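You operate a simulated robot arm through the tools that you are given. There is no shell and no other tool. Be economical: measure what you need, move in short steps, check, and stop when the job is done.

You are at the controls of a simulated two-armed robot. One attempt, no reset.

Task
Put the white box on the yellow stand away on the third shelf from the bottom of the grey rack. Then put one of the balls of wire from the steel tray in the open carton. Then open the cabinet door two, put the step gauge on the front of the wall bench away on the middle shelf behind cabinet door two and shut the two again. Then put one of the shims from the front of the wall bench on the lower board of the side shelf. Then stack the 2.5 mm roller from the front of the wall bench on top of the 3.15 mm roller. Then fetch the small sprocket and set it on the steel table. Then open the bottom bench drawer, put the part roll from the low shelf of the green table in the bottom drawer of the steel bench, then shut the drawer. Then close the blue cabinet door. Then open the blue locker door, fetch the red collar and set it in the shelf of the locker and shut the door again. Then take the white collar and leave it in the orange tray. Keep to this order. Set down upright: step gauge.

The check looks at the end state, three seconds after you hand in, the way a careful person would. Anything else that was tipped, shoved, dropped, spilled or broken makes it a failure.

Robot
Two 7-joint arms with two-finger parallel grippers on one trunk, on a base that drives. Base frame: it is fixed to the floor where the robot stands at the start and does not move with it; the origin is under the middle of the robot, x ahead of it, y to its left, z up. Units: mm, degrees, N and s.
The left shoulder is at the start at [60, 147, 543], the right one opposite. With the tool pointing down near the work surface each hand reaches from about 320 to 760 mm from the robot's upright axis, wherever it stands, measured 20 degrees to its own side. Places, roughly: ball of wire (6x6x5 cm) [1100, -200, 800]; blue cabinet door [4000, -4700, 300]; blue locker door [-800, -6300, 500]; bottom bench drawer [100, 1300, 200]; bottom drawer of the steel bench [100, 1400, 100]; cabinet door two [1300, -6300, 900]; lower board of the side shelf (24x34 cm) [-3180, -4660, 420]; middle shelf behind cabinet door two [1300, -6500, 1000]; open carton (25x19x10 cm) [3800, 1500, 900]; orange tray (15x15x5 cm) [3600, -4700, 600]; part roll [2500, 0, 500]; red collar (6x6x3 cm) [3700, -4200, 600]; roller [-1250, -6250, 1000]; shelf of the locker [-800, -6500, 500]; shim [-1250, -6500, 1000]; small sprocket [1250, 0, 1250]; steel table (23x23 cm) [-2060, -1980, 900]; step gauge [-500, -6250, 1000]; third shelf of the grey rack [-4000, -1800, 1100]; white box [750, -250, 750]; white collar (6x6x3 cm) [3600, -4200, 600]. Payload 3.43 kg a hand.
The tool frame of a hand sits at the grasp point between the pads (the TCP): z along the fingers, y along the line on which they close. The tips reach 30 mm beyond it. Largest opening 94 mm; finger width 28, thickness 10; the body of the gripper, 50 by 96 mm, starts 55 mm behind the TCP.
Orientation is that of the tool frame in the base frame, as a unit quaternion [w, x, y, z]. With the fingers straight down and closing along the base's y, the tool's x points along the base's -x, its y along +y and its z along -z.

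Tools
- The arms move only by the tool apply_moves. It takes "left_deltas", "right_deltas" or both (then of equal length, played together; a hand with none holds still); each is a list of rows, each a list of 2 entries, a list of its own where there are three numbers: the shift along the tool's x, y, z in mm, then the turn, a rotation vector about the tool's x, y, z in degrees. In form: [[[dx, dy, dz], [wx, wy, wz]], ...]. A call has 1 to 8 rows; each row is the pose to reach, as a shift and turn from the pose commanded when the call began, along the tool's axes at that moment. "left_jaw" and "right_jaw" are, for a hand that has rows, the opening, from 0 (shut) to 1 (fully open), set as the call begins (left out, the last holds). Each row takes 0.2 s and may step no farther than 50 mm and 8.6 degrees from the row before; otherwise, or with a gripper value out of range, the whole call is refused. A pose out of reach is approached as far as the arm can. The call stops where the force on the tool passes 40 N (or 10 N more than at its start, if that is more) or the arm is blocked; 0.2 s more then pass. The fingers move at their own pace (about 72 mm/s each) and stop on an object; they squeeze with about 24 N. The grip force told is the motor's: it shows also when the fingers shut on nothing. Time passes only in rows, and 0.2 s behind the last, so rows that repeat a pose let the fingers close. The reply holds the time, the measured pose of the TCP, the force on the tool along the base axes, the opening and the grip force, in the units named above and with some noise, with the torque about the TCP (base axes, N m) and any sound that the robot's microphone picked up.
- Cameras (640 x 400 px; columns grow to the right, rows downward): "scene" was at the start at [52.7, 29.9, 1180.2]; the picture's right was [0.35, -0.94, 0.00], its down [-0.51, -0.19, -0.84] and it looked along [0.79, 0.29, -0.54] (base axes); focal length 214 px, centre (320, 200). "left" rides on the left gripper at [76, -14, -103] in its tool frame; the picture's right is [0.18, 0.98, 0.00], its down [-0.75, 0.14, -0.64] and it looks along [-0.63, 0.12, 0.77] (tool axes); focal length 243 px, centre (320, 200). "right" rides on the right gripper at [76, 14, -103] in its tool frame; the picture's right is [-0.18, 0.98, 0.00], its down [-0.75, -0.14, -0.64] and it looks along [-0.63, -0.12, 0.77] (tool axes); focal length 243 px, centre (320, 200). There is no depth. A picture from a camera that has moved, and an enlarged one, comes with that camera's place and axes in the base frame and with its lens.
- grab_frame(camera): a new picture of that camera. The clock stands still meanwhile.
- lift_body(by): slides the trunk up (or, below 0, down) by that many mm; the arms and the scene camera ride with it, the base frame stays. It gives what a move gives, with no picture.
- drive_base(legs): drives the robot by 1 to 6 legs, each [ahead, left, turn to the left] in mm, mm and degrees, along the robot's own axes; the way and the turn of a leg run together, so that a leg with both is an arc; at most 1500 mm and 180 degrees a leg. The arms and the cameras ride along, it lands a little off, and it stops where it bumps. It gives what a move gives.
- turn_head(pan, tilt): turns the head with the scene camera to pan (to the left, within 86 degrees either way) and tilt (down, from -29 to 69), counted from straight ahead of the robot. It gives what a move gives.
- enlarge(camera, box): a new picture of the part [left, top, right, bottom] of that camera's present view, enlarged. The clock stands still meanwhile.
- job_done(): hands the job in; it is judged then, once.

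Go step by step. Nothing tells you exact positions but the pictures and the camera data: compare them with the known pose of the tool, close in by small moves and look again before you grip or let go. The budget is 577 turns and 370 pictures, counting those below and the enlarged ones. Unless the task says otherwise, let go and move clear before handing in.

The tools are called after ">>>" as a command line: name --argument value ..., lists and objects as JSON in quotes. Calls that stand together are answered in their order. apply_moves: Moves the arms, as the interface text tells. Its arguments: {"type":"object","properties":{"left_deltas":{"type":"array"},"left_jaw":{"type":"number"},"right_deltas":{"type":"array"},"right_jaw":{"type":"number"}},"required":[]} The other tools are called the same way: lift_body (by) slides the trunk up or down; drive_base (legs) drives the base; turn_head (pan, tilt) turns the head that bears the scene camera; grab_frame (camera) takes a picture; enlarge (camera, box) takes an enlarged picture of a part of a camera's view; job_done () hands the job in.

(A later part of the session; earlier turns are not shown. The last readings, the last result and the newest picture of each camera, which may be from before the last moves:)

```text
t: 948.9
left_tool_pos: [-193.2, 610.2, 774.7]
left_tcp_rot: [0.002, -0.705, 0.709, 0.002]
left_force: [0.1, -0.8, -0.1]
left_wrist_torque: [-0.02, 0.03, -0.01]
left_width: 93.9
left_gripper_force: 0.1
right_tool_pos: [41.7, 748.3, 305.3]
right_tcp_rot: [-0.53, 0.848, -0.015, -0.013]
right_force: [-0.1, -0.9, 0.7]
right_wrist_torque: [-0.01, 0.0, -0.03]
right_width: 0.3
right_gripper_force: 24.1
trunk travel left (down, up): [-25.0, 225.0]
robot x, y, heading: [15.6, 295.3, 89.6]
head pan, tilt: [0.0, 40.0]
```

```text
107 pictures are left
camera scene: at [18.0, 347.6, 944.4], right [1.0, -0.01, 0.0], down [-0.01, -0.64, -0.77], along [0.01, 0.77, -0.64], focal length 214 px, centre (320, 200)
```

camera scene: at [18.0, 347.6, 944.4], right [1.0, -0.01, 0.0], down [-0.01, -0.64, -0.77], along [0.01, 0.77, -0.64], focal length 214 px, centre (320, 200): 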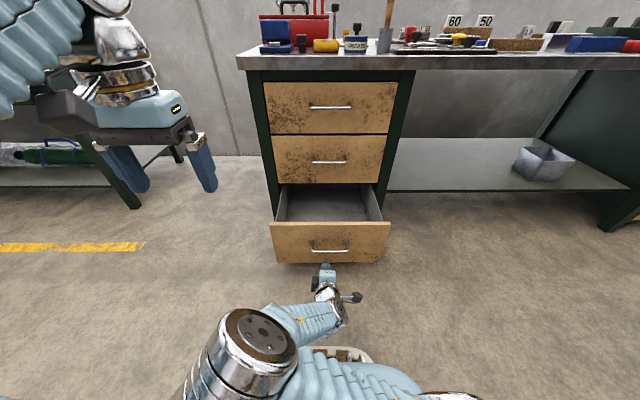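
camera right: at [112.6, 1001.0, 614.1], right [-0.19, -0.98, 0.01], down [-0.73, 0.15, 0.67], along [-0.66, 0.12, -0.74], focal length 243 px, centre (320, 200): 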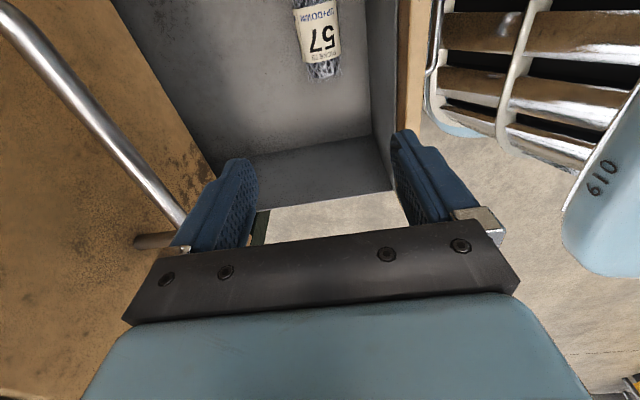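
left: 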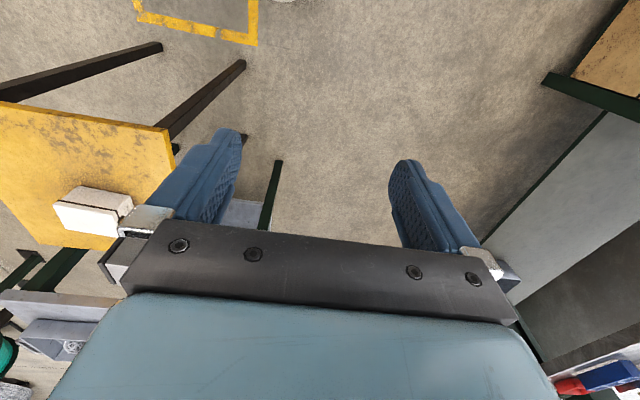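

Push the drawer closed by driving forward.

>>> drive_base --legs '[[130, 0, 0], [150, 0, 0], [70, 0, 0]]'

>>> grab_frame --camera "scene"

```text
t: 951.8
left_tool_pos: [-188.4, 956.4, 775.2]
left_tcp_rot: [0.003, -0.702, 0.712, 0.002]
left_force: [-0.6, 0.1, 0.3]
left_wrist_torque: [-0.03, 0.03, 0.0]
left_width: 93.9
left_gripper_force: 0.0
right_tool_pos: [48.0, 1091.4, 304.0]
right_tcp_rot: [-0.529, 0.849, -0.018, -0.01]
right_force: [-0.2, 0.1, -0.3]
right_wrist_torque: [-0.02, 0.0, 0.0]
right_width: 0.0
right_gripper_force: 24.2
trunk travel left (down, up): [-25.0, 225.0]
robot x, y, heading: [21.5, 634.5, 89.3]
head pan, tilt: [0.0, 40.0]
```

```text
106 pictures are left
camera scene: at [22.3, 691.4, 944.3], right [1.0, -0.01, 0.0], down [-0.01, -0.64, -0.77], along [0.01, 0.77, -0.64], focal length 214 px, centre (320, 200)
```

scene: 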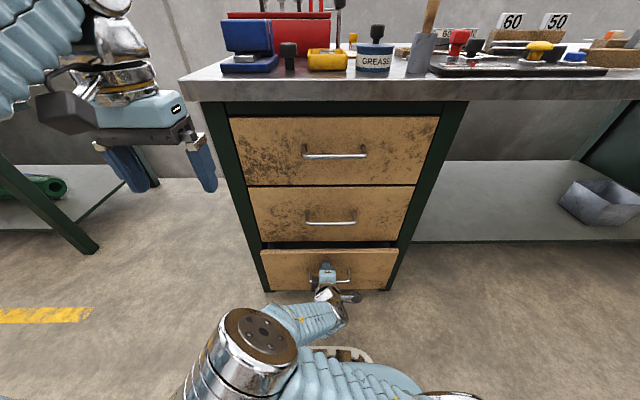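

>>> drive_base --legs '[[60, 0, 0]]'

>>> enlarge --camera "scene" --box '[220, 180, 440, 318]'

```text
t: 952.8
left_tool_pos: [-187.8, 1003.6, 775.3]
left_tcp_rot: [0.003, -0.702, 0.712, 0.003]
left_force: [-0.2, -0.6, 0.7]
left_wrist_torque: [-0.02, 0.01, 0.0]
left_width: 94.1
left_gripper_force: 0.0
right_tool_pos: [49.2, 1134.6, 305.1]
right_tcp_rot: [-0.527, 0.85, -0.016, -0.01]
right_force: [0.9, -11.2, 9.5]
right_wrist_torque: [0.22, 0.16, 0.09]
right_width: 0.1
right_gripper_force: 24.3
trunk travel left (down, up): [-25.0, 225.0]
robot x, y, heading: [21.9, 685.3, 89.5]
head pan, tilt: [0.0, 40.0]
stopped in leg 1: the force on the tool passed its limit at 135 N (the readings are from after the stop); the commanded pose is now the measured one
```

```text
2.90 times, centred on (330, 249) of scene
camera zoom: at [23.0, 738.9, 944.2], right [1.0, -0.01, 0.0], down [-0.01, -0.64, -0.77], along [0.01, 0.77, -0.64], focal length 622 px, centre (291, 58)
```

zoom: 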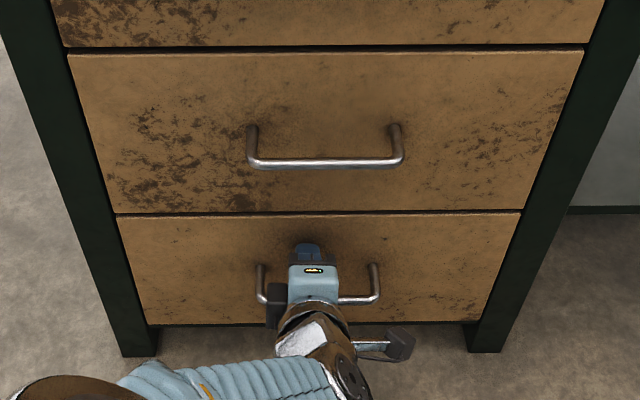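

The drawer is shut: task 7 done. Next the blue cabinet door in the southeast. I'll restore the hand and drive the known route to the south corridor.

>>> drive_base --legs '[[-300, 0, 0]]'

>>> lift_body --by 225

>>> apply_moves --right_deltas '[[[0, 0, -10], [-8, 0, 0]], [[0, 0, -20], [-16, 0, 0]], [[0, 0, -30], [-24, 0, 0]], [[0, 0, -40], [-32, 0, 0]], [[0, 0, -50], [-40, 0, 0]], [[0, 0, -60], [-48, 0, 0]], [[0, 0, -60], [-56, 0, 0]], [[0, 0, -60], [-64, 0, 0]]]'

>>> apply_moves --right_deltas '[[[0, 0, -30], [0, 0, 8]], [[0, 0, -60], [0, 0, 16]], [[0, 0, -90], [0, 0, 24]], [[0, 0, -120], [0, 0, 32]], [[0, 0, -150], [0, 0, 40]], [[0, 0, -180], [0, 0, 48]], [[0, 0, -200], [0, 0, 56]], [[0, 0, -220], [0, 0, 64]]]'

>>> apply_moves --right_deltas '[[[10, -20, -20], [0, 0, 8]], [[20, -40, -40], [0, 0, 16]], [[30, -60, -60], [0, 0, 24]], [[30, -60, -80], [0, 0, 26]]]'

>>> drive_base --legs '[[0, 140, 0.5], [-600, 0, 0], [-750, 0, 0], [0, 1000, 0], [-900, 0, 0], [-900, 0, 0]]'

```text
t: 954.8
left_tool_pos: [-191.0, 703.0, 774.9]
left_tcp_rot: [0.002, -0.702, 0.712, 0.002]
left_force: [0.1, 0.2, -0.1]
left_wrist_torque: [-0.02, 0.02, 0.0]
left_width: 94.0
left_gripper_force: 0.0
right_tool_pos: [45.5, 835.2, 303.7]
right_tcp_rot: [-0.526, 0.85, -0.018, -0.01]
right_force: [-0.3, 0.4, 0.4]
right_wrist_torque: [0.05, -0.03, -0.01]
right_width: 0.1
right_gripper_force: 24.2
trunk travel left (down, up): [-25.0, 225.0]
robot x, y, heading: [20.1, 383.8, 89.1]
head pan, tilt: [0.0, 40.0]
```

```text
t: 957.2
left_tool_pos: [-192.6, 703.6, 1000.1]
left_tcp_rot: [0.003, -0.701, 0.713, 0.002]
left_force: [-0.1, -0.5, 0.0]
left_wrist_torque: [0.0, 0.01, -0.03]
left_width: 94.1
left_gripper_force: 0.2
right_tool_pos: [45.0, 834.2, 528.8]
right_tcp_rot: [-0.526, 0.85, -0.017, -0.01]
right_force: [0.0, -1.1, 0.6]
right_wrist_torque: [0.01, 0.02, 0.03]
right_width: 0.2
right_gripper_force: 24.3
trunk travel left (down, up): [-250.0, 0.0]
robot x, y, heading: [18.2, 383.4, 89.2]
head pan, tilt: [0.0, 40.0]
```

```text
t: 959.0
left_tool_pos: [-192.3, 704.2, 999.3]
left_tcp_rot: [0.002, -0.702, 0.713, 0.001]
left_force: [-0.5, -0.1, -0.1]
left_wrist_torque: [-0.02, 0.0, -0.03]
left_width: 93.9
left_gripper_force: 0.0
right_tool_pos: [45.2, 781.4, 555.4]
right_tcp_rot: [0.006, 1.0, -0.009, -0.018]
right_force: [0.8, -0.6, 0.5]
right_wrist_torque: [0.0, 0.01, -0.01]
right_width: 0.1
right_gripper_force: 24.6
trunk travel left (down, up): [-250.0, 0.0]
robot x, y, heading: [17.0, 385.0, 89.0]
head pan, tilt: [0.0, 40.0]
```

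```text
t: 960.8
left_tool_pos: [-191.7, 703.9, 999.6]
left_tcp_rot: [0.003, -0.702, 0.713, 0.001]
left_force: [-0.2, -0.3, -0.5]
left_wrist_torque: [0.04, 0.01, 0.0]
left_width: 94.2
left_gripper_force: 0.0
right_tool_pos: [52.6, 782.4, 776.4]
right_tcp_rot: [0.014, 0.842, -0.539, -0.013]
right_force: [-0.1, -0.5, -0.1]
right_wrist_torque: [-0.01, -0.02, -0.01]
right_width: 0.0
right_gripper_force: 23.9
trunk travel left (down, up): [-250.0, 0.0]
robot x, y, heading: [19.5, 381.6, 89.1]
head pan, tilt: [0.0, 40.0]
```

```text
t: 961.8
left_tool_pos: [-192.9, 703.1, 999.6]
left_tcp_rot: [0.002, -0.701, 0.713, 0.001]
left_force: [-0.1, -0.1, 0.4]
left_wrist_torque: [0.0, 0.02, 0.0]
left_width: 94.2
left_gripper_force: 0.1
right_tool_pos: [123.7, 781.3, 853.6]
right_tcp_rot: [-0.015, -0.699, 0.715, 0.009]
right_force: [-0.5, 0.6, 0.7]
right_wrist_torque: [0.0, 0.02, -0.03]
right_width: 0.0
right_gripper_force: 24.0
trunk travel left (down, up): [-250.0, 0.0]
robot x, y, heading: [18.4, 384.5, 89.2]
head pan, tilt: [0.0, 40.0]
```

```text
t: 983.3
left_tool_pos: [-1239.4, -2511.8, 1000.8]
left_tcp_rot: [-0.003, 0.731, -0.683, -0.001]
left_force: [1.0, 0.0, -0.3]
left_wrist_torque: [0.02, 0.01, -0.02]
left_width: 94.1
left_gripper_force: 0.1
right_tool_pos: [-931.3, -2406.6, 853.1]
right_tcp_rot: [0.016, 0.73, -0.684, -0.009]
right_force: [0.9, -0.1, 0.4]
right_wrist_torque: [0.02, 0.0, 0.0]
right_width: 0.0
right_gripper_force: 24.2
trunk travel left (down, up): [-250.0, 0.0]
robot x, y, heading: [-1003.8, -2814.3, 93.8]
head pan, tilt: [0.0, 40.0]
```

>>> drive_base --legs '[[0, 0, -3.8], [0, 1225, 0], [0, 1225, 0], [-1250, 0, 0], [0, 380, 0], [-1400, 0, 0]]'

```text
t: 1010.0
left_tool_pos: [-4026.1, -5108.3, 1000.5]
left_tcp_rot: [-0.002, 0.717, -0.697, -0.001]
left_force: [0.5, 0.7, 0.6]
left_wrist_torque: [0.01, 0.0, 0.0]
left_width: 93.7
left_gripper_force: 0.1
right_tool_pos: [-3713.3, -5015.1, 854.1]
right_tcp_rot: [0.015, 0.716, -0.698, -0.009]
right_force: [-0.3, -0.8, -0.2]
right_wrist_torque: [0.0, 0.01, 0.02]
right_width: 0.0
right_gripper_force: 24.2
trunk travel left (down, up): [-250.0, 0.0]
robot x, y, heading: [-3802.7, -5418.3, 91.6]
head pan, tilt: [0.0, 40.0]
```

>>> drive_base --legs '[[0, 0, -91.6], [0, -170, 0], [1500, 0, 0], [1500, 0, 0]]'

```text
t: 1029.4
left_tool_pos: [-466.5, -5267.3, 1000.5]
left_tcp_rot: [0.003, -0.017, 1.0, 0.0]
left_force: [0.3, -0.1, 0.3]
left_wrist_torque: [-0.01, 0.0, -0.04]
left_width: 93.8
left_gripper_force: 0.1
right_tool_pos: [-373.4, -5578.6, 853.7]
right_tcp_rot: [-0.005, -0.015, 1.0, 0.017]
right_force: [0.6, 0.2, 0.2]
right_wrist_torque: [0.0, 0.03, 0.0]
right_width: 0.2
right_gripper_force: 24.2
trunk travel left (down, up): [-250.0, 0.0]
robot x, y, heading: [-775.8, -5494.5, 1.9]
head pan, tilt: [0.0, 40.0]
```

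>>> drive_base --legs '[[0, -110, -1.9], [1250, 0, 0], [0, 0, -0.7], [1200, 0, 0]]'

>>> turn_head --pan 15 --tilt 12

>>> grab_frame --camera "scene"

```text
t: 1042.5
left_tool_pos: [1976.5, -5412.0, 999.9]
left_tcp_rot: [0.002, 0.003, 1.0, -0.001]
left_force: [0.2, 0.2, 0.0]
left_wrist_torque: [0.01, -0.02, -0.01]
left_width: 94.1
left_gripper_force: 0.0
right_tool_pos: [2056.8, -5725.2, 853.5]
right_tcp_rot: [-0.004, 0.005, 1.0, 0.018]
right_force: [0.2, -0.1, 0.5]
right_wrist_torque: [-0.01, 0.0, 0.04]
right_width: 0.0
right_gripper_force: 23.7
trunk travel left (down, up): [-250.0, 0.0]
robot x, y, heading: [1661.6, -5622.9, -0.5]
head pan, tilt: [0.0, 40.0]
```

```text
t: 1043.4
left_tool_pos: [1975.1, -5410.5, 999.8]
left_tcp_rot: [0.002, 0.003, 1.0, -0.001]
left_force: [0.6, -0.7, -0.7]
left_wrist_torque: [0.01, 0.02, -0.01]
left_width: 94.2
left_gripper_force: 0.0
right_tool_pos: [2057.2, -5726.3, 854.2]
right_tcp_rot: [-0.005, 0.005, 1.0, 0.017]
right_force: [0.0, -0.1, -0.3]
right_wrist_torque: [-0.02, 0.01, 0.0]
right_width: 0.0
right_gripper_force: 24.1
trunk travel left (down, up): [-250.0, 0.0]
robot x, y, heading: [1653.4, -5620.6, -0.7]
head pan, tilt: [15.0, 12.0]
```

```text
104 pictures are left
camera scene: at [1718.5, -5602.1, 1213.7], right [0.25, -0.97, 0.0], down [-0.2, -0.05, -0.98], along [0.95, 0.24, -0.21], focal length 214 px, centre (320, 200)
```

scene: 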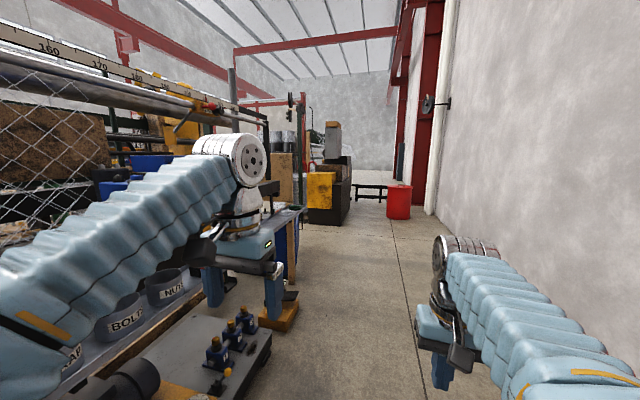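

>>> drive_base --legs '[[1000, 0, 0], [500, 0, 0]]'

>>> turn_head --pan 45 --tilt 20

>>> grab_frame --camera "scene"

```text
t: 1051.1
left_tool_pos: [3470.1, -5456.7, 1001.2]
left_tcp_rot: [0.002, 0.013, 1.0, 0.0]
left_force: [-0.6, 0.7, 0.5]
left_wrist_torque: [-0.02, -0.04, 0.01]
left_width: 93.8
left_gripper_force: 0.0
right_tool_pos: [3544.9, -5772.7, 853.5]
right_tcp_rot: [-0.003, 0.015, 1.0, 0.018]
right_force: [0.6, 0.1, 0.1]
right_wrist_torque: [0.0, -0.02, 0.06]
right_width: 0.0
right_gripper_force: 23.7
trunk travel left (down, up): [-250.0, 0.0]
robot x, y, heading: [3150.6, -5661.6, -1.6]
head pan, tilt: [15.0, 12.0]
```

```text
t: 1052.0
left_tool_pos: [3470.0, -5456.1, 1000.5]
left_tcp_rot: [0.002, 0.014, 1.0, -0.001]
left_force: [0.2, 0.1, 0.5]
left_wrist_torque: [-0.04, 0.0, 0.0]
left_width: 94.4
left_gripper_force: 0.1
right_tool_pos: [3546.0, -5773.5, 854.2]
right_tcp_rot: [-0.004, 0.016, 1.0, 0.017]
right_force: [-0.4, 0.6, 0.0]
right_wrist_torque: [-0.03, 0.0, -0.02]
right_width: 0.1
right_gripper_force: 24.0
trunk travel left (down, up): [-250.0, 0.0]
robot x, y, heading: [3149.5, -5663.2, -1.7]
head pan, tilt: [45.0, 20.0]
```

```text
103 pictures are left
camera scene: at [3186.6, -5599.1, 1200.7], right [0.69, -0.73, 0.0], down [-0.25, -0.23, -0.94], along [0.68, 0.64, -0.34], focal length 214 px, centre (320, 200)
```

scene: 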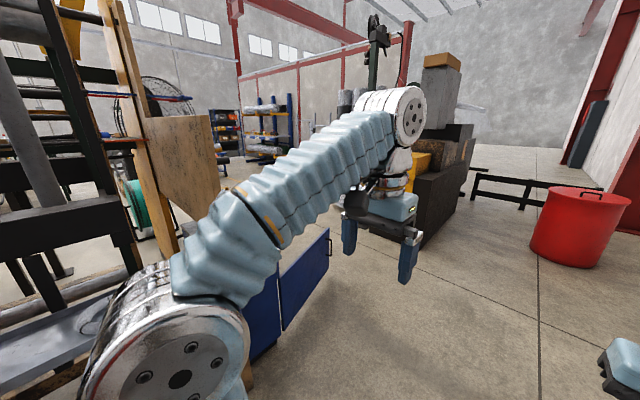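

>>> drive_base --legs '[[900, 0, 1.7]]'

>>> turn_head --pan 86 --tilt 25

>>> grab_frame --camera "scene"

```text
t: 1056.7
left_tool_pos: [4359.6, -5486.6, 999.8]
left_tcp_rot: [0.003, 0.016, 1.0, -0.001]
left_force: [0.0, -1.4, -0.8]
left_wrist_torque: [0.02, 0.04, 0.0]
left_width: 93.9
left_gripper_force: 0.1
right_tool_pos: [4432.6, -5804.0, 852.5]
right_tcp_rot: [-0.004, 0.018, 1.0, 0.018]
right_force: [-0.3, 0.9, -0.8]
right_wrist_torque: [0.0, 0.01, 0.0]
right_width: 0.0
right_gripper_force: 24.9
trunk travel left (down, up): [-250.0, 0.0]
robot x, y, heading: [4036.9, -5690.0, -2.2]
head pan, tilt: [45.0, 20.0]
```

```text
t: 1057.8
left_tool_pos: [4359.8, -5486.7, 1000.1]
left_tcp_rot: [0.002, 0.017, 1.0, -0.001]
left_force: [0.4, 0.1, -0.4]
left_wrist_torque: [0.0, 0.02, -0.01]
left_width: 93.8
left_gripper_force: 0.1
right_tool_pos: [4433.0, -5803.5, 853.4]
right_tcp_rot: [-0.004, 0.019, 1.0, 0.019]
right_force: [0.2, -0.6, -0.8]
right_wrist_torque: [-0.03, -0.01, 0.02]
right_width: 0.3
right_gripper_force: 24.6
trunk travel left (down, up): [-250.0, 0.0]
robot x, y, heading: [4036.9, -5688.4, -2.4]
head pan, tilt: [85.9, 25.0]
```

```text
102 pictures are left
camera scene: at [4016.8, -5599.3, 1192.6], right [0.99, -0.11, 0.0], down [-0.04, -0.42, -0.91], along [0.1, 0.9, -0.42], focal length 214 px, centre (320, 200)
```

scene: 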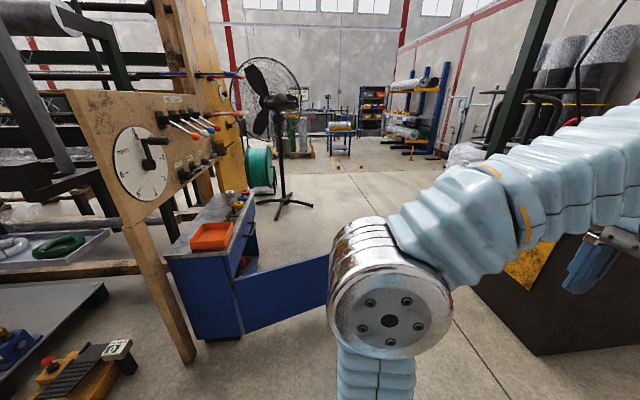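

The blue cabinet stands at x≈3480–3690 with its door (hinge ≈(3690,-4780)) swung open to the east. I'll pitch the closed hand 45° at z≈450 and sweep the door shut along its arc with the base.

>>> apply_moves --right_deltas '[[[-15, 0, 40], [0, -6, 0]], [[-30, 0, 80], [0, -12, 0]], [[-45, 0, 120], [0, -18, 0]], [[-60, 0, 160], [0, -24, 0]], [[-75, 0, 200], [0, -30, 0]], [[-90, 0, 240], [0, -36, 0]], [[-105, 0, 280], [0, -42, 0]], [[-120, 0, 320], [0, -45, 0]]]'

>>> apply_moves --right_deltas '[[[-10, 0, 40], [0, 0, 0]], [[-20, 0, 80], [0, 0, 0]], [[-20, 0, 115], [0, 0, 0]]]'

>>> drive_base --legs '[[300, 0, 0], [0, 0, 137.4]]'

>>> turn_head --pan 0 --tilt 25

>>> grab_frame --camera "scene"

```text
t: 1059.6
left_tool_pos: [4359.9, -5486.4, 999.8]
left_tcp_rot: [0.003, 0.017, 1.0, -0.001]
left_force: [-0.2, -0.4, 0.0]
left_wrist_torque: [0.02, 0.0, 0.01]
left_width: 93.8
left_gripper_force: 0.1
right_tool_pos: [4549.0, -5794.7, 533.9]
right_tcp_rot: [0.379, 0.024, 0.925, 0.011]
right_force: [0.8, 0.2, -0.1]
right_wrist_torque: [-0.01, 0.02, -0.03]
right_width: 0.1
right_gripper_force: 24.1
trunk travel left (down, up): [-250.0, 0.0]
robot x, y, heading: [4040.3, -5692.6, -1.8]
head pan, tilt: [85.9, 25.0]
```

```text
t: 1060.4
left_tool_pos: [4359.9, -5486.5, 999.6]
left_tcp_rot: [0.002, 0.016, 1.0, -0.002]
left_force: [-0.2, 0.3, 0.9]
left_wrist_torque: [-0.02, 0.0, 0.0]
left_width: 94.0
left_gripper_force: 0.0
right_tool_pos: [4644.7, -5798.9, 465.7]
right_tcp_rot: [0.378, 0.023, 0.925, 0.009]
right_force: [-0.2, 0.3, 0.1]
right_wrist_torque: [-0.01, -0.02, -0.02]
right_width: 0.0
right_gripper_force: 23.7
trunk travel left (down, up): [-250.0, 0.0]
robot x, y, heading: [4034.6, -5692.7, -1.8]
head pan, tilt: [85.9, 25.0]
```

```text
t: 1068.3
left_tool_pos: [3961.1, -5664.3, 1000.4]
left_tcp_rot: [-0.001, 0.941, -0.34, -0.002]
left_force: [0.8, -0.4, 0.2]
left_wrist_torque: [-0.02, -0.01, -0.01]
left_width: 94.2
left_gripper_force: 0.1
right_tool_pos: [3927.7, -5242.7, 464.5]
right_tcp_rot: [-0.114, 0.868, -0.322, -0.361]
right_force: [-0.4, -0.6, -0.1]
right_wrist_torque: [0.01, 0.03, 0.02]
right_width: 0.1
right_gripper_force: 24.1
trunk travel left (down, up): [-250.0, 0.0]
robot x, y, heading: [4341.0, -5698.8, 140.1]
head pan, tilt: [85.9, 25.0]
```

```text
t: 1069.9
left_tool_pos: [3961.4, -5664.0, 999.0]
left_tcp_rot: [-0.001, 0.94, -0.34, -0.002]
left_force: [0.2, -0.7, -0.3]
left_wrist_torque: [-0.03, -0.03, -0.02]
left_width: 94.2
left_gripper_force: 0.0
right_tool_pos: [3926.7, -5243.6, 465.4]
right_tcp_rot: [-0.113, 0.868, -0.321, -0.361]
right_force: [0.1, -0.2, 0.0]
right_wrist_torque: [-0.03, 0.03, 0.02]
right_width: 0.0
right_gripper_force: 24.2
trunk travel left (down, up): [-250.0, 0.0]
robot x, y, heading: [4339.5, -5696.8, 140.0]
head pan, tilt: [0.0, 25.0]
```

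```text
101 pictures are left
camera scene: at [4291.9, -5661.5, 1192.6], right [0.64, 0.77, 0.0], down [0.33, -0.27, -0.91], along [-0.7, 0.58, -0.42], focal length 214 px, centre (320, 200)
```

scene: 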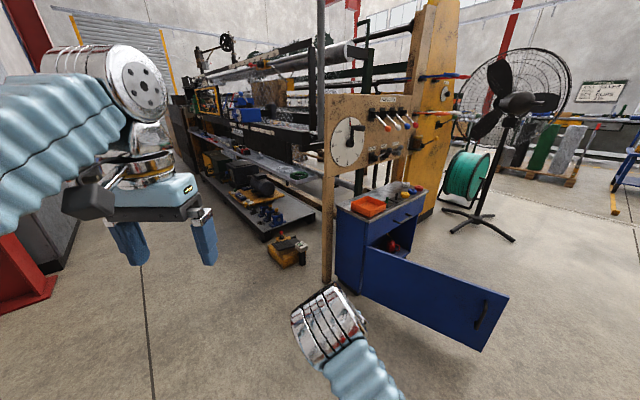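

The door is about 660 mm long (hinge ≈(3690,-4810), free edge ≈(4315,-4600)). I'll position the hand south of its outer part, then sweep it closed along the arc.

>>> drive_base --legs '[[72, -650, 0], [88, -3, 0], [109, -53, 0]]'

>>> grab_frame --camera "scene"

```text
t: 1075.0
left_tool_pos: [4198.2, -4951.3, 999.4]
left_tcp_rot: [-0.002, 0.938, -0.347, -0.003]
left_force: [0.8, -0.3, 0.1]
left_wrist_torque: [-0.01, 0.03, -0.02]
left_width: 94.0
left_gripper_force: 0.1
right_tool_pos: [4172.7, -4530.3, 464.7]
right_tcp_rot: [-0.117, 0.865, -0.329, -0.36]
right_force: [0.0, 0.2, -0.2]
right_wrist_torque: [-0.03, 0.02, 0.02]
right_width: 0.1
right_gripper_force: 24.0
trunk travel left (down, up): [-250.0, 0.0]
robot x, y, heading: [4578.7, -4989.9, 139.4]
head pan, tilt: [0.0, 25.0]
```

```text
100 pictures are left
camera scene: at [4530.0, -4953.4, 1192.6], right [0.65, 0.76, 0.0], down [0.32, -0.28, -0.91], along [-0.69, 0.59, -0.42], focal length 214 px, centre (320, 200)
```

scene: 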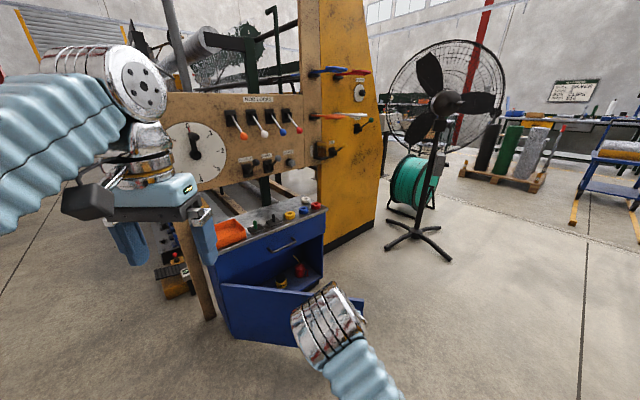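

The door is following. Continue the sweep.

>>> drive_base --legs '[[143, -32, 0], [146, 6, 0], [139, 44, 0]]'

>>> grab_frame --camera "scene"

```text
t: 1078.3
left_tool_pos: [3859.1, -4679.1, 1000.0]
left_tcp_rot: [-0.001, 0.937, -0.349, -0.003]
left_force: [0.3, -0.3, 0.0]
left_wrist_torque: [0.02, 0.01, 0.02]
left_width: 94.0
left_gripper_force: 0.0
right_tool_pos: [3834.1, -4258.9, 465.4]
right_tcp_rot: [-0.117, 0.864, -0.331, -0.36]
right_force: [0.6, 0.3, -0.3]
right_wrist_torque: [-0.01, -0.02, 0.02]
right_width: 0.0
right_gripper_force: 24.1
trunk travel left (down, up): [-250.0, 0.0]
robot x, y, heading: [4237.1, -4725.4, 138.9]
head pan, tilt: [0.0, 25.0]
```

```text
99 pictures are left
camera scene: at [4190.1, -4683.7, 1192.6], right [0.66, 0.75, 0.0], down [0.32, -0.28, -0.91], along [-0.68, 0.59, -0.42], focal length 214 px, centre (320, 200)
```

scene: 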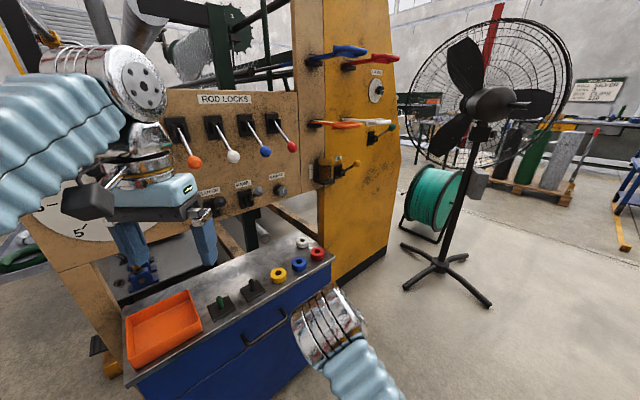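

Nearly closed. Final sweep; then check.

>>> drive_base --legs '[[90, 55, 0]]'

>>> grab_frame --camera "scene"

```text
t: 1079.5
left_tool_pos: [3756.6, -4661.7, 999.6]
left_tcp_rot: [-0.002, 0.936, -0.351, -0.004]
left_force: [0.3, 0.0, 0.3]
left_wrist_torque: [0.01, 0.0, -0.01]
left_width: 94.0
left_gripper_force: 0.1
right_tool_pos: [3733.7, -4239.8, 465.2]
right_tcp_rot: [-0.119, 0.864, -0.334, -0.359]
right_force: [0.5, -0.1, -0.4]
right_wrist_torque: [0.02, 0.01, 0.03]
right_width: 0.1
right_gripper_force: 23.8
trunk travel left (down, up): [-250.0, 0.0]
robot x, y, heading: [4136.4, -4707.3, 138.5]
head pan, tilt: [0.0, 25.0]
```

```text
98 pictures are left
camera scene: at [4087.2, -4667.3, 1192.6], right [0.66, 0.75, 0.0], down [0.32, -0.28, -0.91], along [-0.68, 0.6, -0.42], focal length 214 px, centre (320, 200)
```

scene: 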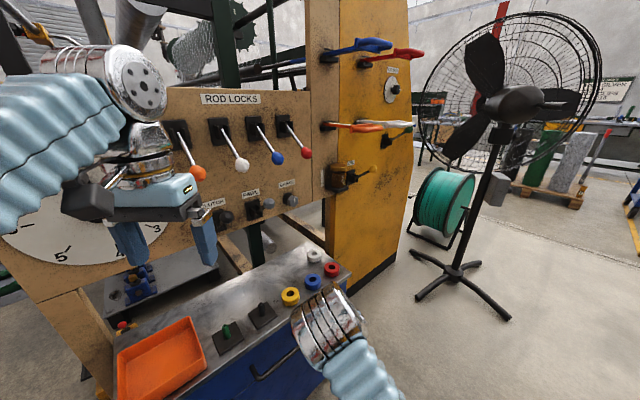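

>>> drive_base --legs '[[30, 26, 0]]'

>>> turn_head --pan 10 --tilt 45

>>> grab_frame --camera "scene"

```text
t: 1080.2
left_tool_pos: [3748.4, -4662.3, 999.9]
left_tcp_rot: [-0.001, 0.936, -0.351, -0.004]
left_force: [0.8, 0.6, -0.2]
left_wrist_torque: [0.0, 0.03, -0.03]
left_width: 93.9
left_gripper_force: 0.0
right_tool_pos: [3731.4, -4239.2, 463.1]
right_tcp_rot: [-0.121, 0.865, -0.336, -0.353]
right_force: [3.0, -1.1, 0.6]
right_wrist_torque: [0.03, -0.04, -0.03]
right_width: 0.0
right_gripper_force: 23.5
trunk travel left (down, up): [-250.0, 0.0]
robot x, y, heading: [4131.3, -4702.6, 138.7]
head pan, tilt: [0.0, 25.0]
stopped in leg 1: the force on the tool passed its limit at 68 N (the readings are from after the stop); the commanded pose is now the measured one
```

```text
t: 1081.1
left_tool_pos: [3748.4, -4661.2, 1001.0]
left_tcp_rot: [-0.001, 0.936, -0.352, -0.003]
left_force: [-0.3, 0.0, 0.6]
left_wrist_torque: [-0.01, 0.03, 0.0]
left_width: 94.2
left_gripper_force: 0.0
right_tool_pos: [3731.9, -4238.6, 463.4]
right_tcp_rot: [-0.121, 0.865, -0.335, -0.354]
right_force: [5.1, 0.7, -3.0]
right_wrist_torque: [0.01, -0.16, -0.1]
right_width: 0.0
right_gripper_force: 24.1
trunk travel left (down, up): [-250.0, 0.0]
robot x, y, heading: [4128.3, -4706.1, 139.1]
head pan, tilt: [10.0, 45.0]
```

```text
97 pictures are left
camera scene: at [4079.8, -4685.5, 1162.1], right [0.52, 0.86, 0.0], down [0.6, -0.37, -0.71], along [-0.61, 0.37, -0.71], focal length 214 px, centre (320, 200)
```

scene: 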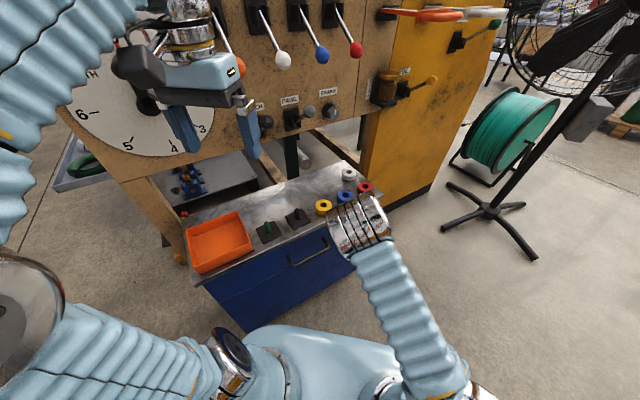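

The blue cabinet door is shut: task 8 done. Next, open the blue locker door under the wall bench; I'll retreat and drive west along the corridor.

>>> drive_base --legs '[[-260, 0, 0], [0, 0, 41], [0, 780, 0], [1300, 0, 0]]'

>>> grab_frame --camera "scene"

```text
t: 1084.8
left_tool_pos: [4001.2, -5077.2, 1000.6]
left_tcp_rot: [0.0, 1.0, -0.024, -0.004]
left_force: [0.0, 0.6, -0.3]
left_wrist_torque: [0.0, -0.01, 0.0]
left_width: 94.0
left_gripper_force: 0.1
right_tool_pos: [3732.2, -4747.1, 458.5]
right_tcp_rot: [-0.009, 0.93, -0.042, -0.365]
right_force: [-0.8, 0.1, -0.1]
right_wrist_torque: [-0.01, -0.03, 0.0]
right_width: 0.0
right_gripper_force: 24.3
trunk travel left (down, up): [-250.0, 0.0]
robot x, y, heading: [4325.2, -4878.9, 176.8]
head pan, tilt: [10.0, 45.0]
stopped in leg 2: the force on the tool passed its limit at 93 N (the readings are from after the stop); the commanded pose is now the measured one
```

```text
96 pictures are left
camera scene: at [4274.2, -4891.3, 1162.0], right [-0.12, 0.99, 0.0], down [0.7, 0.09, -0.71], along [-0.7, -0.09, -0.71], focal length 214 px, centre (320, 200)
```

scene: 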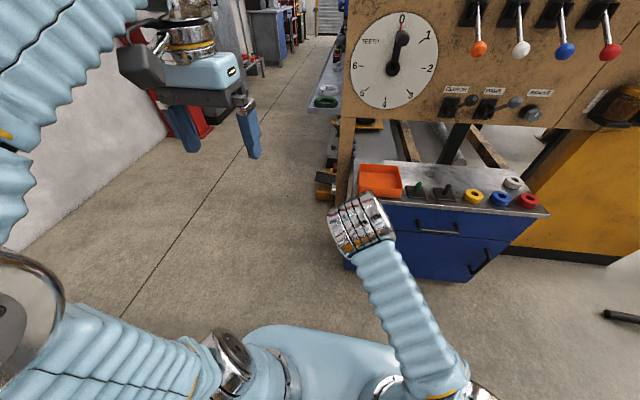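

The hand bumped the cabinet's front while turning (door stays shut, tray in place). Back off, then go south and west.

>>> drive_base --legs '[[-150, 0, 0], [0, 750, 3.2], [1200, 0, 0], [1200, 0, 0]]'

>>> enlarge --camera "scene" --box '[240, 0, 400, 100]'

```text
t: 1101.2
left_tool_pos: [1733.7, -5889.4, 1000.5]
left_tcp_rot: [0.0, 1.0, -0.004, -0.004]
left_force: [0.6, -0.6, 0.5]
left_wrist_torque: [0.03, 0.0, 0.02]
left_width: 93.9
left_gripper_force: 0.2
right_tool_pos: [1450.6, -5572.0, 458.8]
right_tcp_rot: [0.0, 0.931, -0.021, -0.365]
right_force: [0.7, -0.4, -0.2]
right_wrist_torque: [0.0, 0.0, -0.02]
right_width: 0.0
right_gripper_force: 24.0
trunk travel left (down, up): [-250.0, 0.0]
robot x, y, heading: [2052.1, -5678.8, 179.6]
head pan, tilt: [10.0, 45.0]
```

```text
4.00 times, centred on (320, 50) of scene
camera zoom: at [1999.6, -5692.4, 1162.0], right [-0.17, 0.99, 0.0], down [0.7, 0.12, -0.71], along [-0.7, -0.12, -0.71], focal length 858 px, centre (320, 800)
```

zoom: 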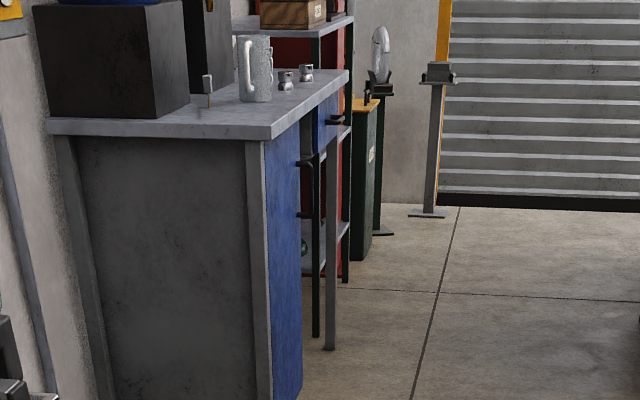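

>>> apply_moves --right_deltas '[[[10, 0, -45], [0, 0, 0]], [[20, 0, -90], [0, 0, 0]], [[30, 0, -135], [0, 0, 0]], [[40, 0, -180], [0, 0, 0]], [[50, 0, -225], [0, 0, 0]], [[50, 0, -270], [0, 0, 0]]]'

>>> drive_base --legs '[[0, -120, 0], [1100, 0, 0], [1100, 0, 0], [950, 0, 0]]'

```text
t: 1102.6
left_tool_pos: [1734.1, -5889.7, 1000.3]
left_tcp_rot: [-0.001, 1.0, -0.003, -0.003]
left_force: [-0.5, -0.2, 0.1]
left_wrist_torque: [0.01, 0.0, 0.0]
left_width: 93.7
left_gripper_force: 0.1
right_tool_pos: [1642.1, -5592.2, 637.8]
right_tcp_rot: [-0.002, 0.932, -0.021, -0.363]
right_force: [-1.0, 0.0, 0.1]
right_wrist_torque: [-0.03, -0.01, -0.04]
right_width: 0.2
right_gripper_force: 24.1
right hand out of reach, approached as far as the arm can: row 5, 6
trunk travel left (down, up): [-250.0, 0.0]
robot x, y, heading: [2054.0, -5674.7, 179.7]
head pan, tilt: [10.0, 45.0]
```

```text
t: 1118.8
left_tool_pos: [-1394.8, -5762.1, 999.7]
left_tcp_rot: [-0.001, 1.0, -0.008, -0.003]
left_force: [0.6, -0.6, 0.4]
left_wrist_torque: [0.01, 0.0, -0.03]
left_width: 94.0
left_gripper_force: 0.1
right_tool_pos: [-1482.8, -5464.4, 635.4]
right_tcp_rot: [-0.004, 0.931, -0.026, -0.364]
right_force: [-0.7, -0.4, -0.2]
right_wrist_torque: [-0.01, 0.01, 0.01]
right_width: 0.0
right_gripper_force: 24.3
trunk travel left (down, up): [-250.0, 0.0]
robot x, y, heading: [-1076.6, -5554.7, 179.0]
head pan, tilt: [10.0, 45.0]
```

>>> drive_base --legs '[[0, 0, 91], [0, -40, 0]]'

>>> turn_head --pan 15 --tilt 32

>>> grab_frame --camera "scene"

```text
t: 1123.6
left_tool_pos: [-887.9, -5861.5, 1001.1]
left_tcp_rot: [0.002, 0.692, 0.722, -0.003]
left_force: [-0.1, -0.8, -1.0]
left_wrist_torque: [0.02, 0.06, 0.0]
left_width: 94.0
left_gripper_force: 0.1
right_tool_pos: [-1182.2, -5966.9, 636.1]
right_tcp_rot: [0.264, 0.657, 0.659, -0.252]
right_force: [-0.6, 0.5, 0.6]
right_wrist_torque: [-0.02, -0.03, 0.02]
right_width: 0.0
right_gripper_force: 23.6
trunk travel left (down, up): [-250.0, 0.0]
robot x, y, heading: [-1119.2, -5555.4, -87.6]
head pan, tilt: [10.0, 45.0]
```

```text
t: 1124.3
left_tool_pos: [-889.1, -5861.6, 1000.4]
left_tcp_rot: [0.002, 0.693, 0.721, -0.003]
left_force: [0.0, -0.8, 0.4]
left_wrist_torque: [-0.03, 0.02, -0.03]
left_width: 93.9
left_gripper_force: 0.0
right_tool_pos: [-1180.7, -5966.6, 636.6]
right_tcp_rot: [0.263, 0.658, 0.659, -0.252]
right_force: [-0.5, 0.1, 0.6]
right_wrist_torque: [-0.03, -0.01, 0.04]
right_width: 0.1
right_gripper_force: 24.1
trunk travel left (down, up): [-250.0, 0.0]
robot x, y, heading: [-1116.6, -5555.6, -87.9]
head pan, tilt: [15.0, 32.0]
```

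```text
94 pictures are left
camera scene: at [-1091.6, -5612.1, 1181.4], right [-0.95, -0.3, 0.0], down [-0.16, 0.51, -0.85], along [0.25, -0.81, -0.53], focal length 214 px, centre (320, 200)
```

scene: 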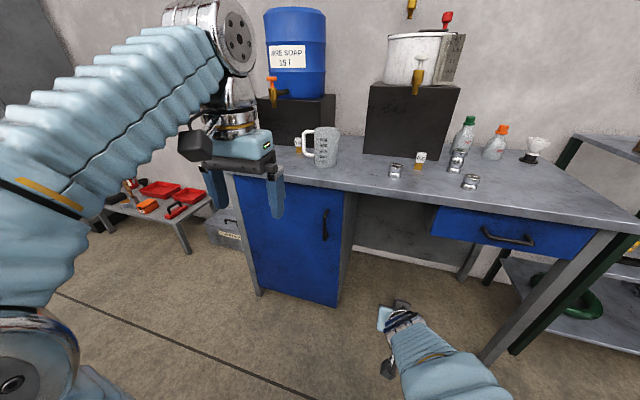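

The locker handle is a vertical bar near (-944,-6145,740). I'll level the left hand in front of it and look with its camera.

>>> apply_moves --left_deltas '[[[-10, -7, 30], [0, -8, 0]], [[-20, -14, 60], [0, -16, 0]], [[-30, -21, 90], [0, -24, 0]], [[-40, -28, 120], [0, -32, 0]], [[-50, -35, 150], [0, -40, 0]], [[-60, -42, 180], [0, -48, 0]], [[-70, -49, 210], [0, -56, 0]], [[-80, -55, 240], [0, -64, 0]]]'

>>> apply_moves --left_deltas '[[[0, 0, 0], [0, -8, 0]], [[0, 0, 0], [0, -16, 0]], [[0, 0, 0], [0, -20, 0]], [[0, 0, 0], [0, -20, 0]]]'

>>> grab_frame --camera "left"

>>> enlarge --camera "scene" --box '[220, 160, 380, 320]'

```text
t: 1126.1
left_tool_pos: [-949.7, -5970.9, 789.5]
left_tcp_rot: [0.384, 0.585, 0.611, -0.369]
left_force: [0.3, -0.4, 0.2]
left_wrist_torque: [0.01, 0.0, -0.03]
left_width: 94.0
left_gripper_force: 0.1
left hand out of reach, approached as far as the arm can: row 8
right_tool_pos: [-1181.9, -5967.2, 636.1]
right_tcp_rot: [0.263, 0.658, 0.659, -0.252]
right_force: [0.0, -0.1, -0.6]
right_wrist_torque: [-0.02, 0.01, -0.02]
right_width: 0.1
right_gripper_force: 24.1
trunk travel left (down, up): [-250.0, 0.0]
robot x, y, heading: [-1115.4, -5554.2, -87.7]
head pan, tilt: [15.0, 32.0]
```

```text
t: 1127.1
left_tool_pos: [-977.9, -6015.6, 826.2]
left_tcp_rot: [0.461, 0.517, 0.527, -0.492]
left_force: [-0.4, -1.1, -0.3]
left_wrist_torque: [0.01, 0.0, -0.02]
left_width: 93.8
left_gripper_force: 0.1
left hand out of reach, approached as far as the arm can: row 1, 2, 3, 4
right_tool_pos: [-1181.6, -5966.8, 636.9]
right_tcp_rot: [0.263, 0.658, 0.659, -0.252]
right_force: [1.0, 0.2, -0.6]
right_wrist_torque: [0.02, 0.02, 0.04]
right_width: 0.1
right_gripper_force: 24.2
trunk travel left (down, up): [-250.0, 0.0]
robot x, y, heading: [-1110.7, -5556.8, -87.9]
head pan, tilt: [15.0, 32.0]
```

```text
93 pictures are left
camera left: at [-992.8, -5906.2, 759.2], right [0.97, 0.0, -0.23], down [0.19, 0.57, 0.8], along [0.13, -0.82, 0.55], focal length 243 px, centre (320, 200)
```

left: 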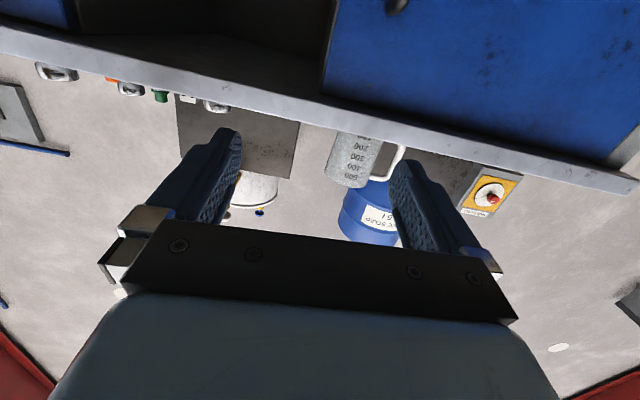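

```text
2.50 times, centred on (300, 240) of scene
camera zoom: at [-1091.7, -5612.1, 1181.5], right [-0.95, -0.3, 0.0], down [-0.16, 0.51, -0.85], along [0.25, -0.81, -0.53], focal length 536 px, centre (370, 100)
```

zoom: 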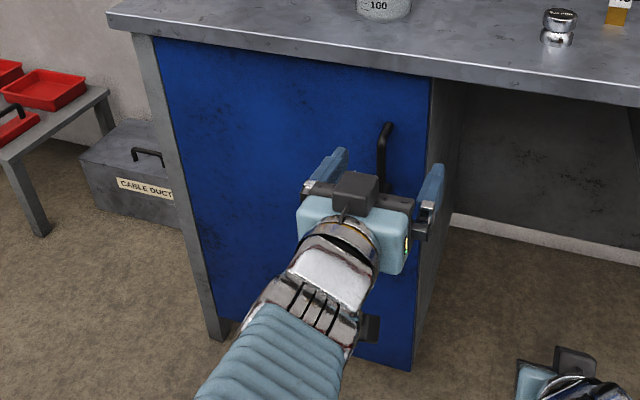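

The handle is at (-915,-6262), z 583–716. Lower and extend the left hand toward it.

>>> apply_moves --left_deltas '[[[25, 9, 25], [0, 0, 0]], [[50, 18, 50], [0, 0, 0]], [[75, 27, 75], [0, 0, 0]], [[100, 36, 95], [0, 0, 0]], [[130, 47, 115], [0, 0, 0]], [[160, 58, 135], [0, 0, 0]]]'

>>> grab_frame --camera "left"

>>> enlarge --camera "scene" --box '[220, 160, 380, 320]'

```text
t: 1128.5
left_tool_pos: [-895.2, -6138.8, 651.0]
left_tcp_rot: [0.484, 0.513, 0.535, -0.466]
left_force: [-0.4, 0.2, 0.4]
left_wrist_torque: [0.04, 0.01, -0.02]
left_width: 94.0
left_gripper_force: 0.1
right_tool_pos: [-1181.6, -5966.4, 637.6]
right_tcp_rot: [0.262, 0.658, 0.659, -0.252]
right_force: [-0.1, 0.4, -0.2]
right_wrist_torque: [0.01, 0.01, -0.01]
right_width: 0.0
right_gripper_force: 24.3
trunk travel left (down, up): [-250.0, 0.0]
robot x, y, heading: [-1117.0, -5556.7, -87.7]
head pan, tilt: [15.0, 32.0]
```

```text
91 pictures are left
camera left: at [-914.6, -6030.3, 584.1], right [0.98, 0.06, -0.19], down [0.12, 0.57, 0.81], along [0.15, -0.82, 0.55], focal length 243 px, centre (320, 200)
```

left: 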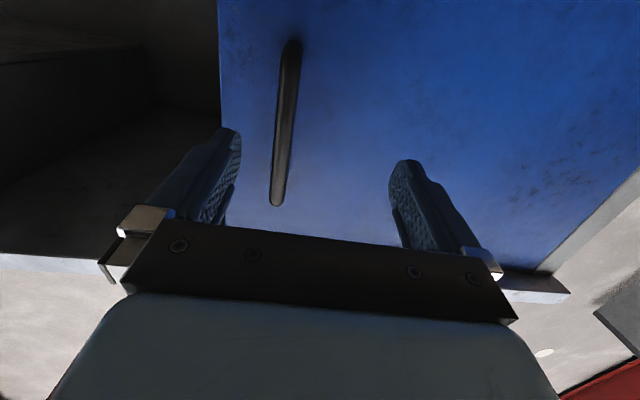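

```text
2.50 times, centred on (300, 240) of scene
camera zoom: at [-1091.7, -5611.8, 1181.6], right [-0.95, -0.3, 0.0], down [-0.16, 0.51, -0.85], along [0.25, -0.81, -0.53], focal length 536 px, centre (370, 100)
```

zoom: 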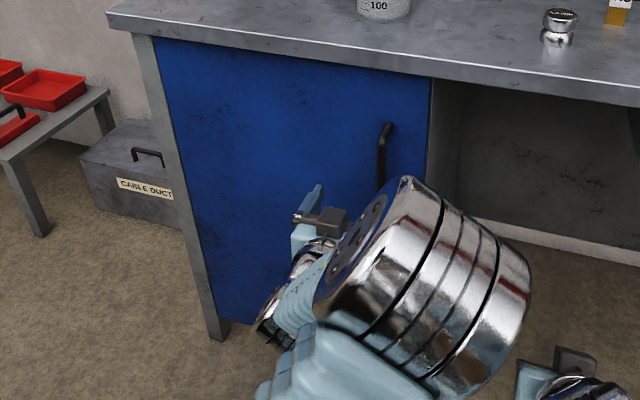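

>>> apply_moves --left_deltas '[[[0, -14, 25], [0, 0, 0]], [[0, -27, 50], [0, 0, 0]], [[0, -27, 72], [0, 0, 0]]]'

>>> grab_frame --camera "left"

```text
t: 1129.3
left_tool_pos: [-919.9, -6210.0, 642.5]
left_tcp_rot: [0.484, 0.513, 0.535, -0.466]
left_force: [1.4, -0.5, 0.4]
left_wrist_torque: [0.02, 0.0, 0.0]
left_width: 94.2
left_gripper_force: 0.0
right_tool_pos: [-1182.0, -5967.0, 636.9]
right_tcp_rot: [0.263, 0.658, 0.659, -0.252]
right_force: [-0.6, -0.1, -0.5]
right_wrist_torque: [-0.02, 0.01, 0.02]
right_width: 0.0
right_gripper_force: 24.2
trunk travel left (down, up): [-250.0, 0.0]
robot x, y, heading: [-1114.8, -5558.8, -88.0]
head pan, tilt: [15.0, 32.0]
```

```text
89 pictures are left
camera left: at [-938.6, -6101.6, 576.4], right [0.98, 0.06, -0.18], down [0.12, 0.57, 0.81], along [0.15, -0.82, 0.55], focal length 243 px, centre (320, 200)
```

left: 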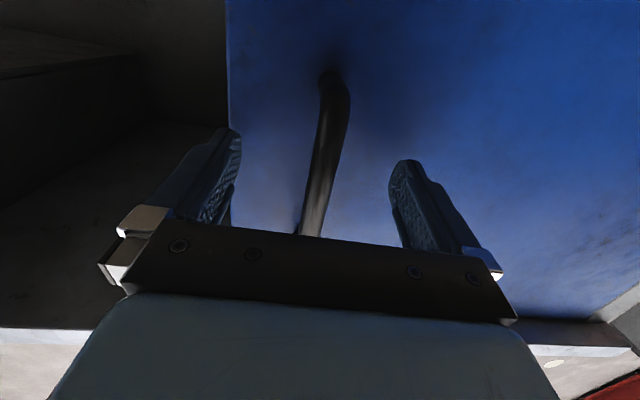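

The bar is between the fingers at the grasp point. Close and pull.

>>> apply_moves --left_deltas '[[[0, 0, 6], [0, 0, 0]], [[0, 0, 6], [0, 0, 0]], [[0, 0, 6], [0, 0, 0]], [[0, 0, 6], [0, 0, 0]]]' --left_jaw 0

>>> apply_moves --left_deltas '[[[0, 0, -10], [0, 0, 0]], [[0, 0, -20], [0, 0, 0]], [[0, 1, -35], [0, 0, 0]], [[0, 2, -50], [0, 0, 0]]]'

```text
t: 1130.3
left_tool_pos: [-921.1, -6216.3, 642.1]
left_tcp_rot: [0.485, 0.512, 0.536, -0.465]
left_force: [5.8, -0.1, -0.3]
left_wrist_torque: [-0.12, -0.19, 0.0]
left_width: 18.1
left_gripper_force: 44.9
right_tool_pos: [-1181.7, -5966.5, 635.7]
right_tcp_rot: [0.263, 0.658, 0.659, -0.252]
right_force: [-0.2, -0.1, 0.3]
right_wrist_torque: [0.01, 0.0, 0.01]
right_width: 0.2
right_gripper_force: 24.0
trunk travel left (down, up): [-250.0, 0.0]
robot x, y, heading: [-1116.0, -5554.7, -87.8]
head pan, tilt: [15.0, 32.0]
```

```text
t: 1131.2
left_tool_pos: [-912.8, -6180.4, 642.3]
left_tcp_rot: [0.487, 0.51, 0.541, -0.459]
left_force: [4.4, -1.2, -6.9]
left_wrist_torque: [0.17, -0.22, 0.22]
left_width: 18.4
left_gripper_force: 45.0
right_tool_pos: [-1180.1, -5967.8, 636.3]
right_tcp_rot: [0.263, 0.658, 0.659, -0.252]
right_force: [0.0, 0.2, 0.6]
right_wrist_torque: [0.0, 0.02, 0.01]
right_width: 0.2
right_gripper_force: 23.8
trunk travel left (down, up): [-250.0, 0.0]
robot x, y, heading: [-1113.8, -5558.0, -87.6]
head pan, tilt: [15.0, 32.0]
stopped in row 4 (left hand): the force on the tool passed its limit at 44 N (the readings are from after the stop); the commanded pose is now the measured one
```

The locker door is opening. Continue along its arc with matching yaw.

>>> apply_moves --left_deltas '[[[2, 5, -18], [2.5, 0, 0]], [[4, 11, -36], [5, 0, 0]], [[6, 18, -54], [8, 0, 0]], [[8, 26, -71], [11, 0, 0]], [[10, 34, -88], [14, 0, 0]], [[11, 43, -104], [17, 0, 0]]]'

>>> grab_frame --camera "scene"

```text
t: 1132.7
left_tool_pos: [-874.8, -6074.2, 643.0]
left_tcp_rot: [0.401, 0.568, 0.475, -0.539]
left_force: [1.6, -0.5, -18.8]
left_wrist_torque: [-0.41, -0.91, 0.11]
left_width: 19.4
left_gripper_force: 45.2
right_tool_pos: [-1199.9, -5955.6, 622.5]
right_tcp_rot: [0.238, 0.672, 0.656, -0.249]
right_force: [-0.6, 0.8, -0.2]
right_wrist_torque: [0.02, 0.02, 0.0]
right_width: 0.1
right_gripper_force: 24.0
trunk travel left (down, up): [-250.0, 0.0]
robot x, y, heading: [-1115.4, -5554.6, -87.7]
head pan, tilt: [15.0, 32.0]
stopped in row 6 (left hand): the force on the tool passed its limit at 44 N (the readings are from after the stop); the commanded pose is now the measured one
```

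```text
88 pictures are left
camera scene: at [-1091.0, -5613.5, 1181.5], right [-0.95, -0.3, 0.0], down [-0.16, 0.51, -0.85], along [0.25, -0.81, -0.53], focal length 214 px, centre (320, 200)
```

scene: 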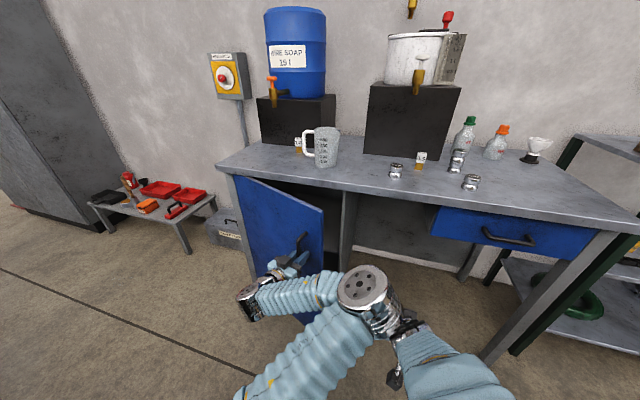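

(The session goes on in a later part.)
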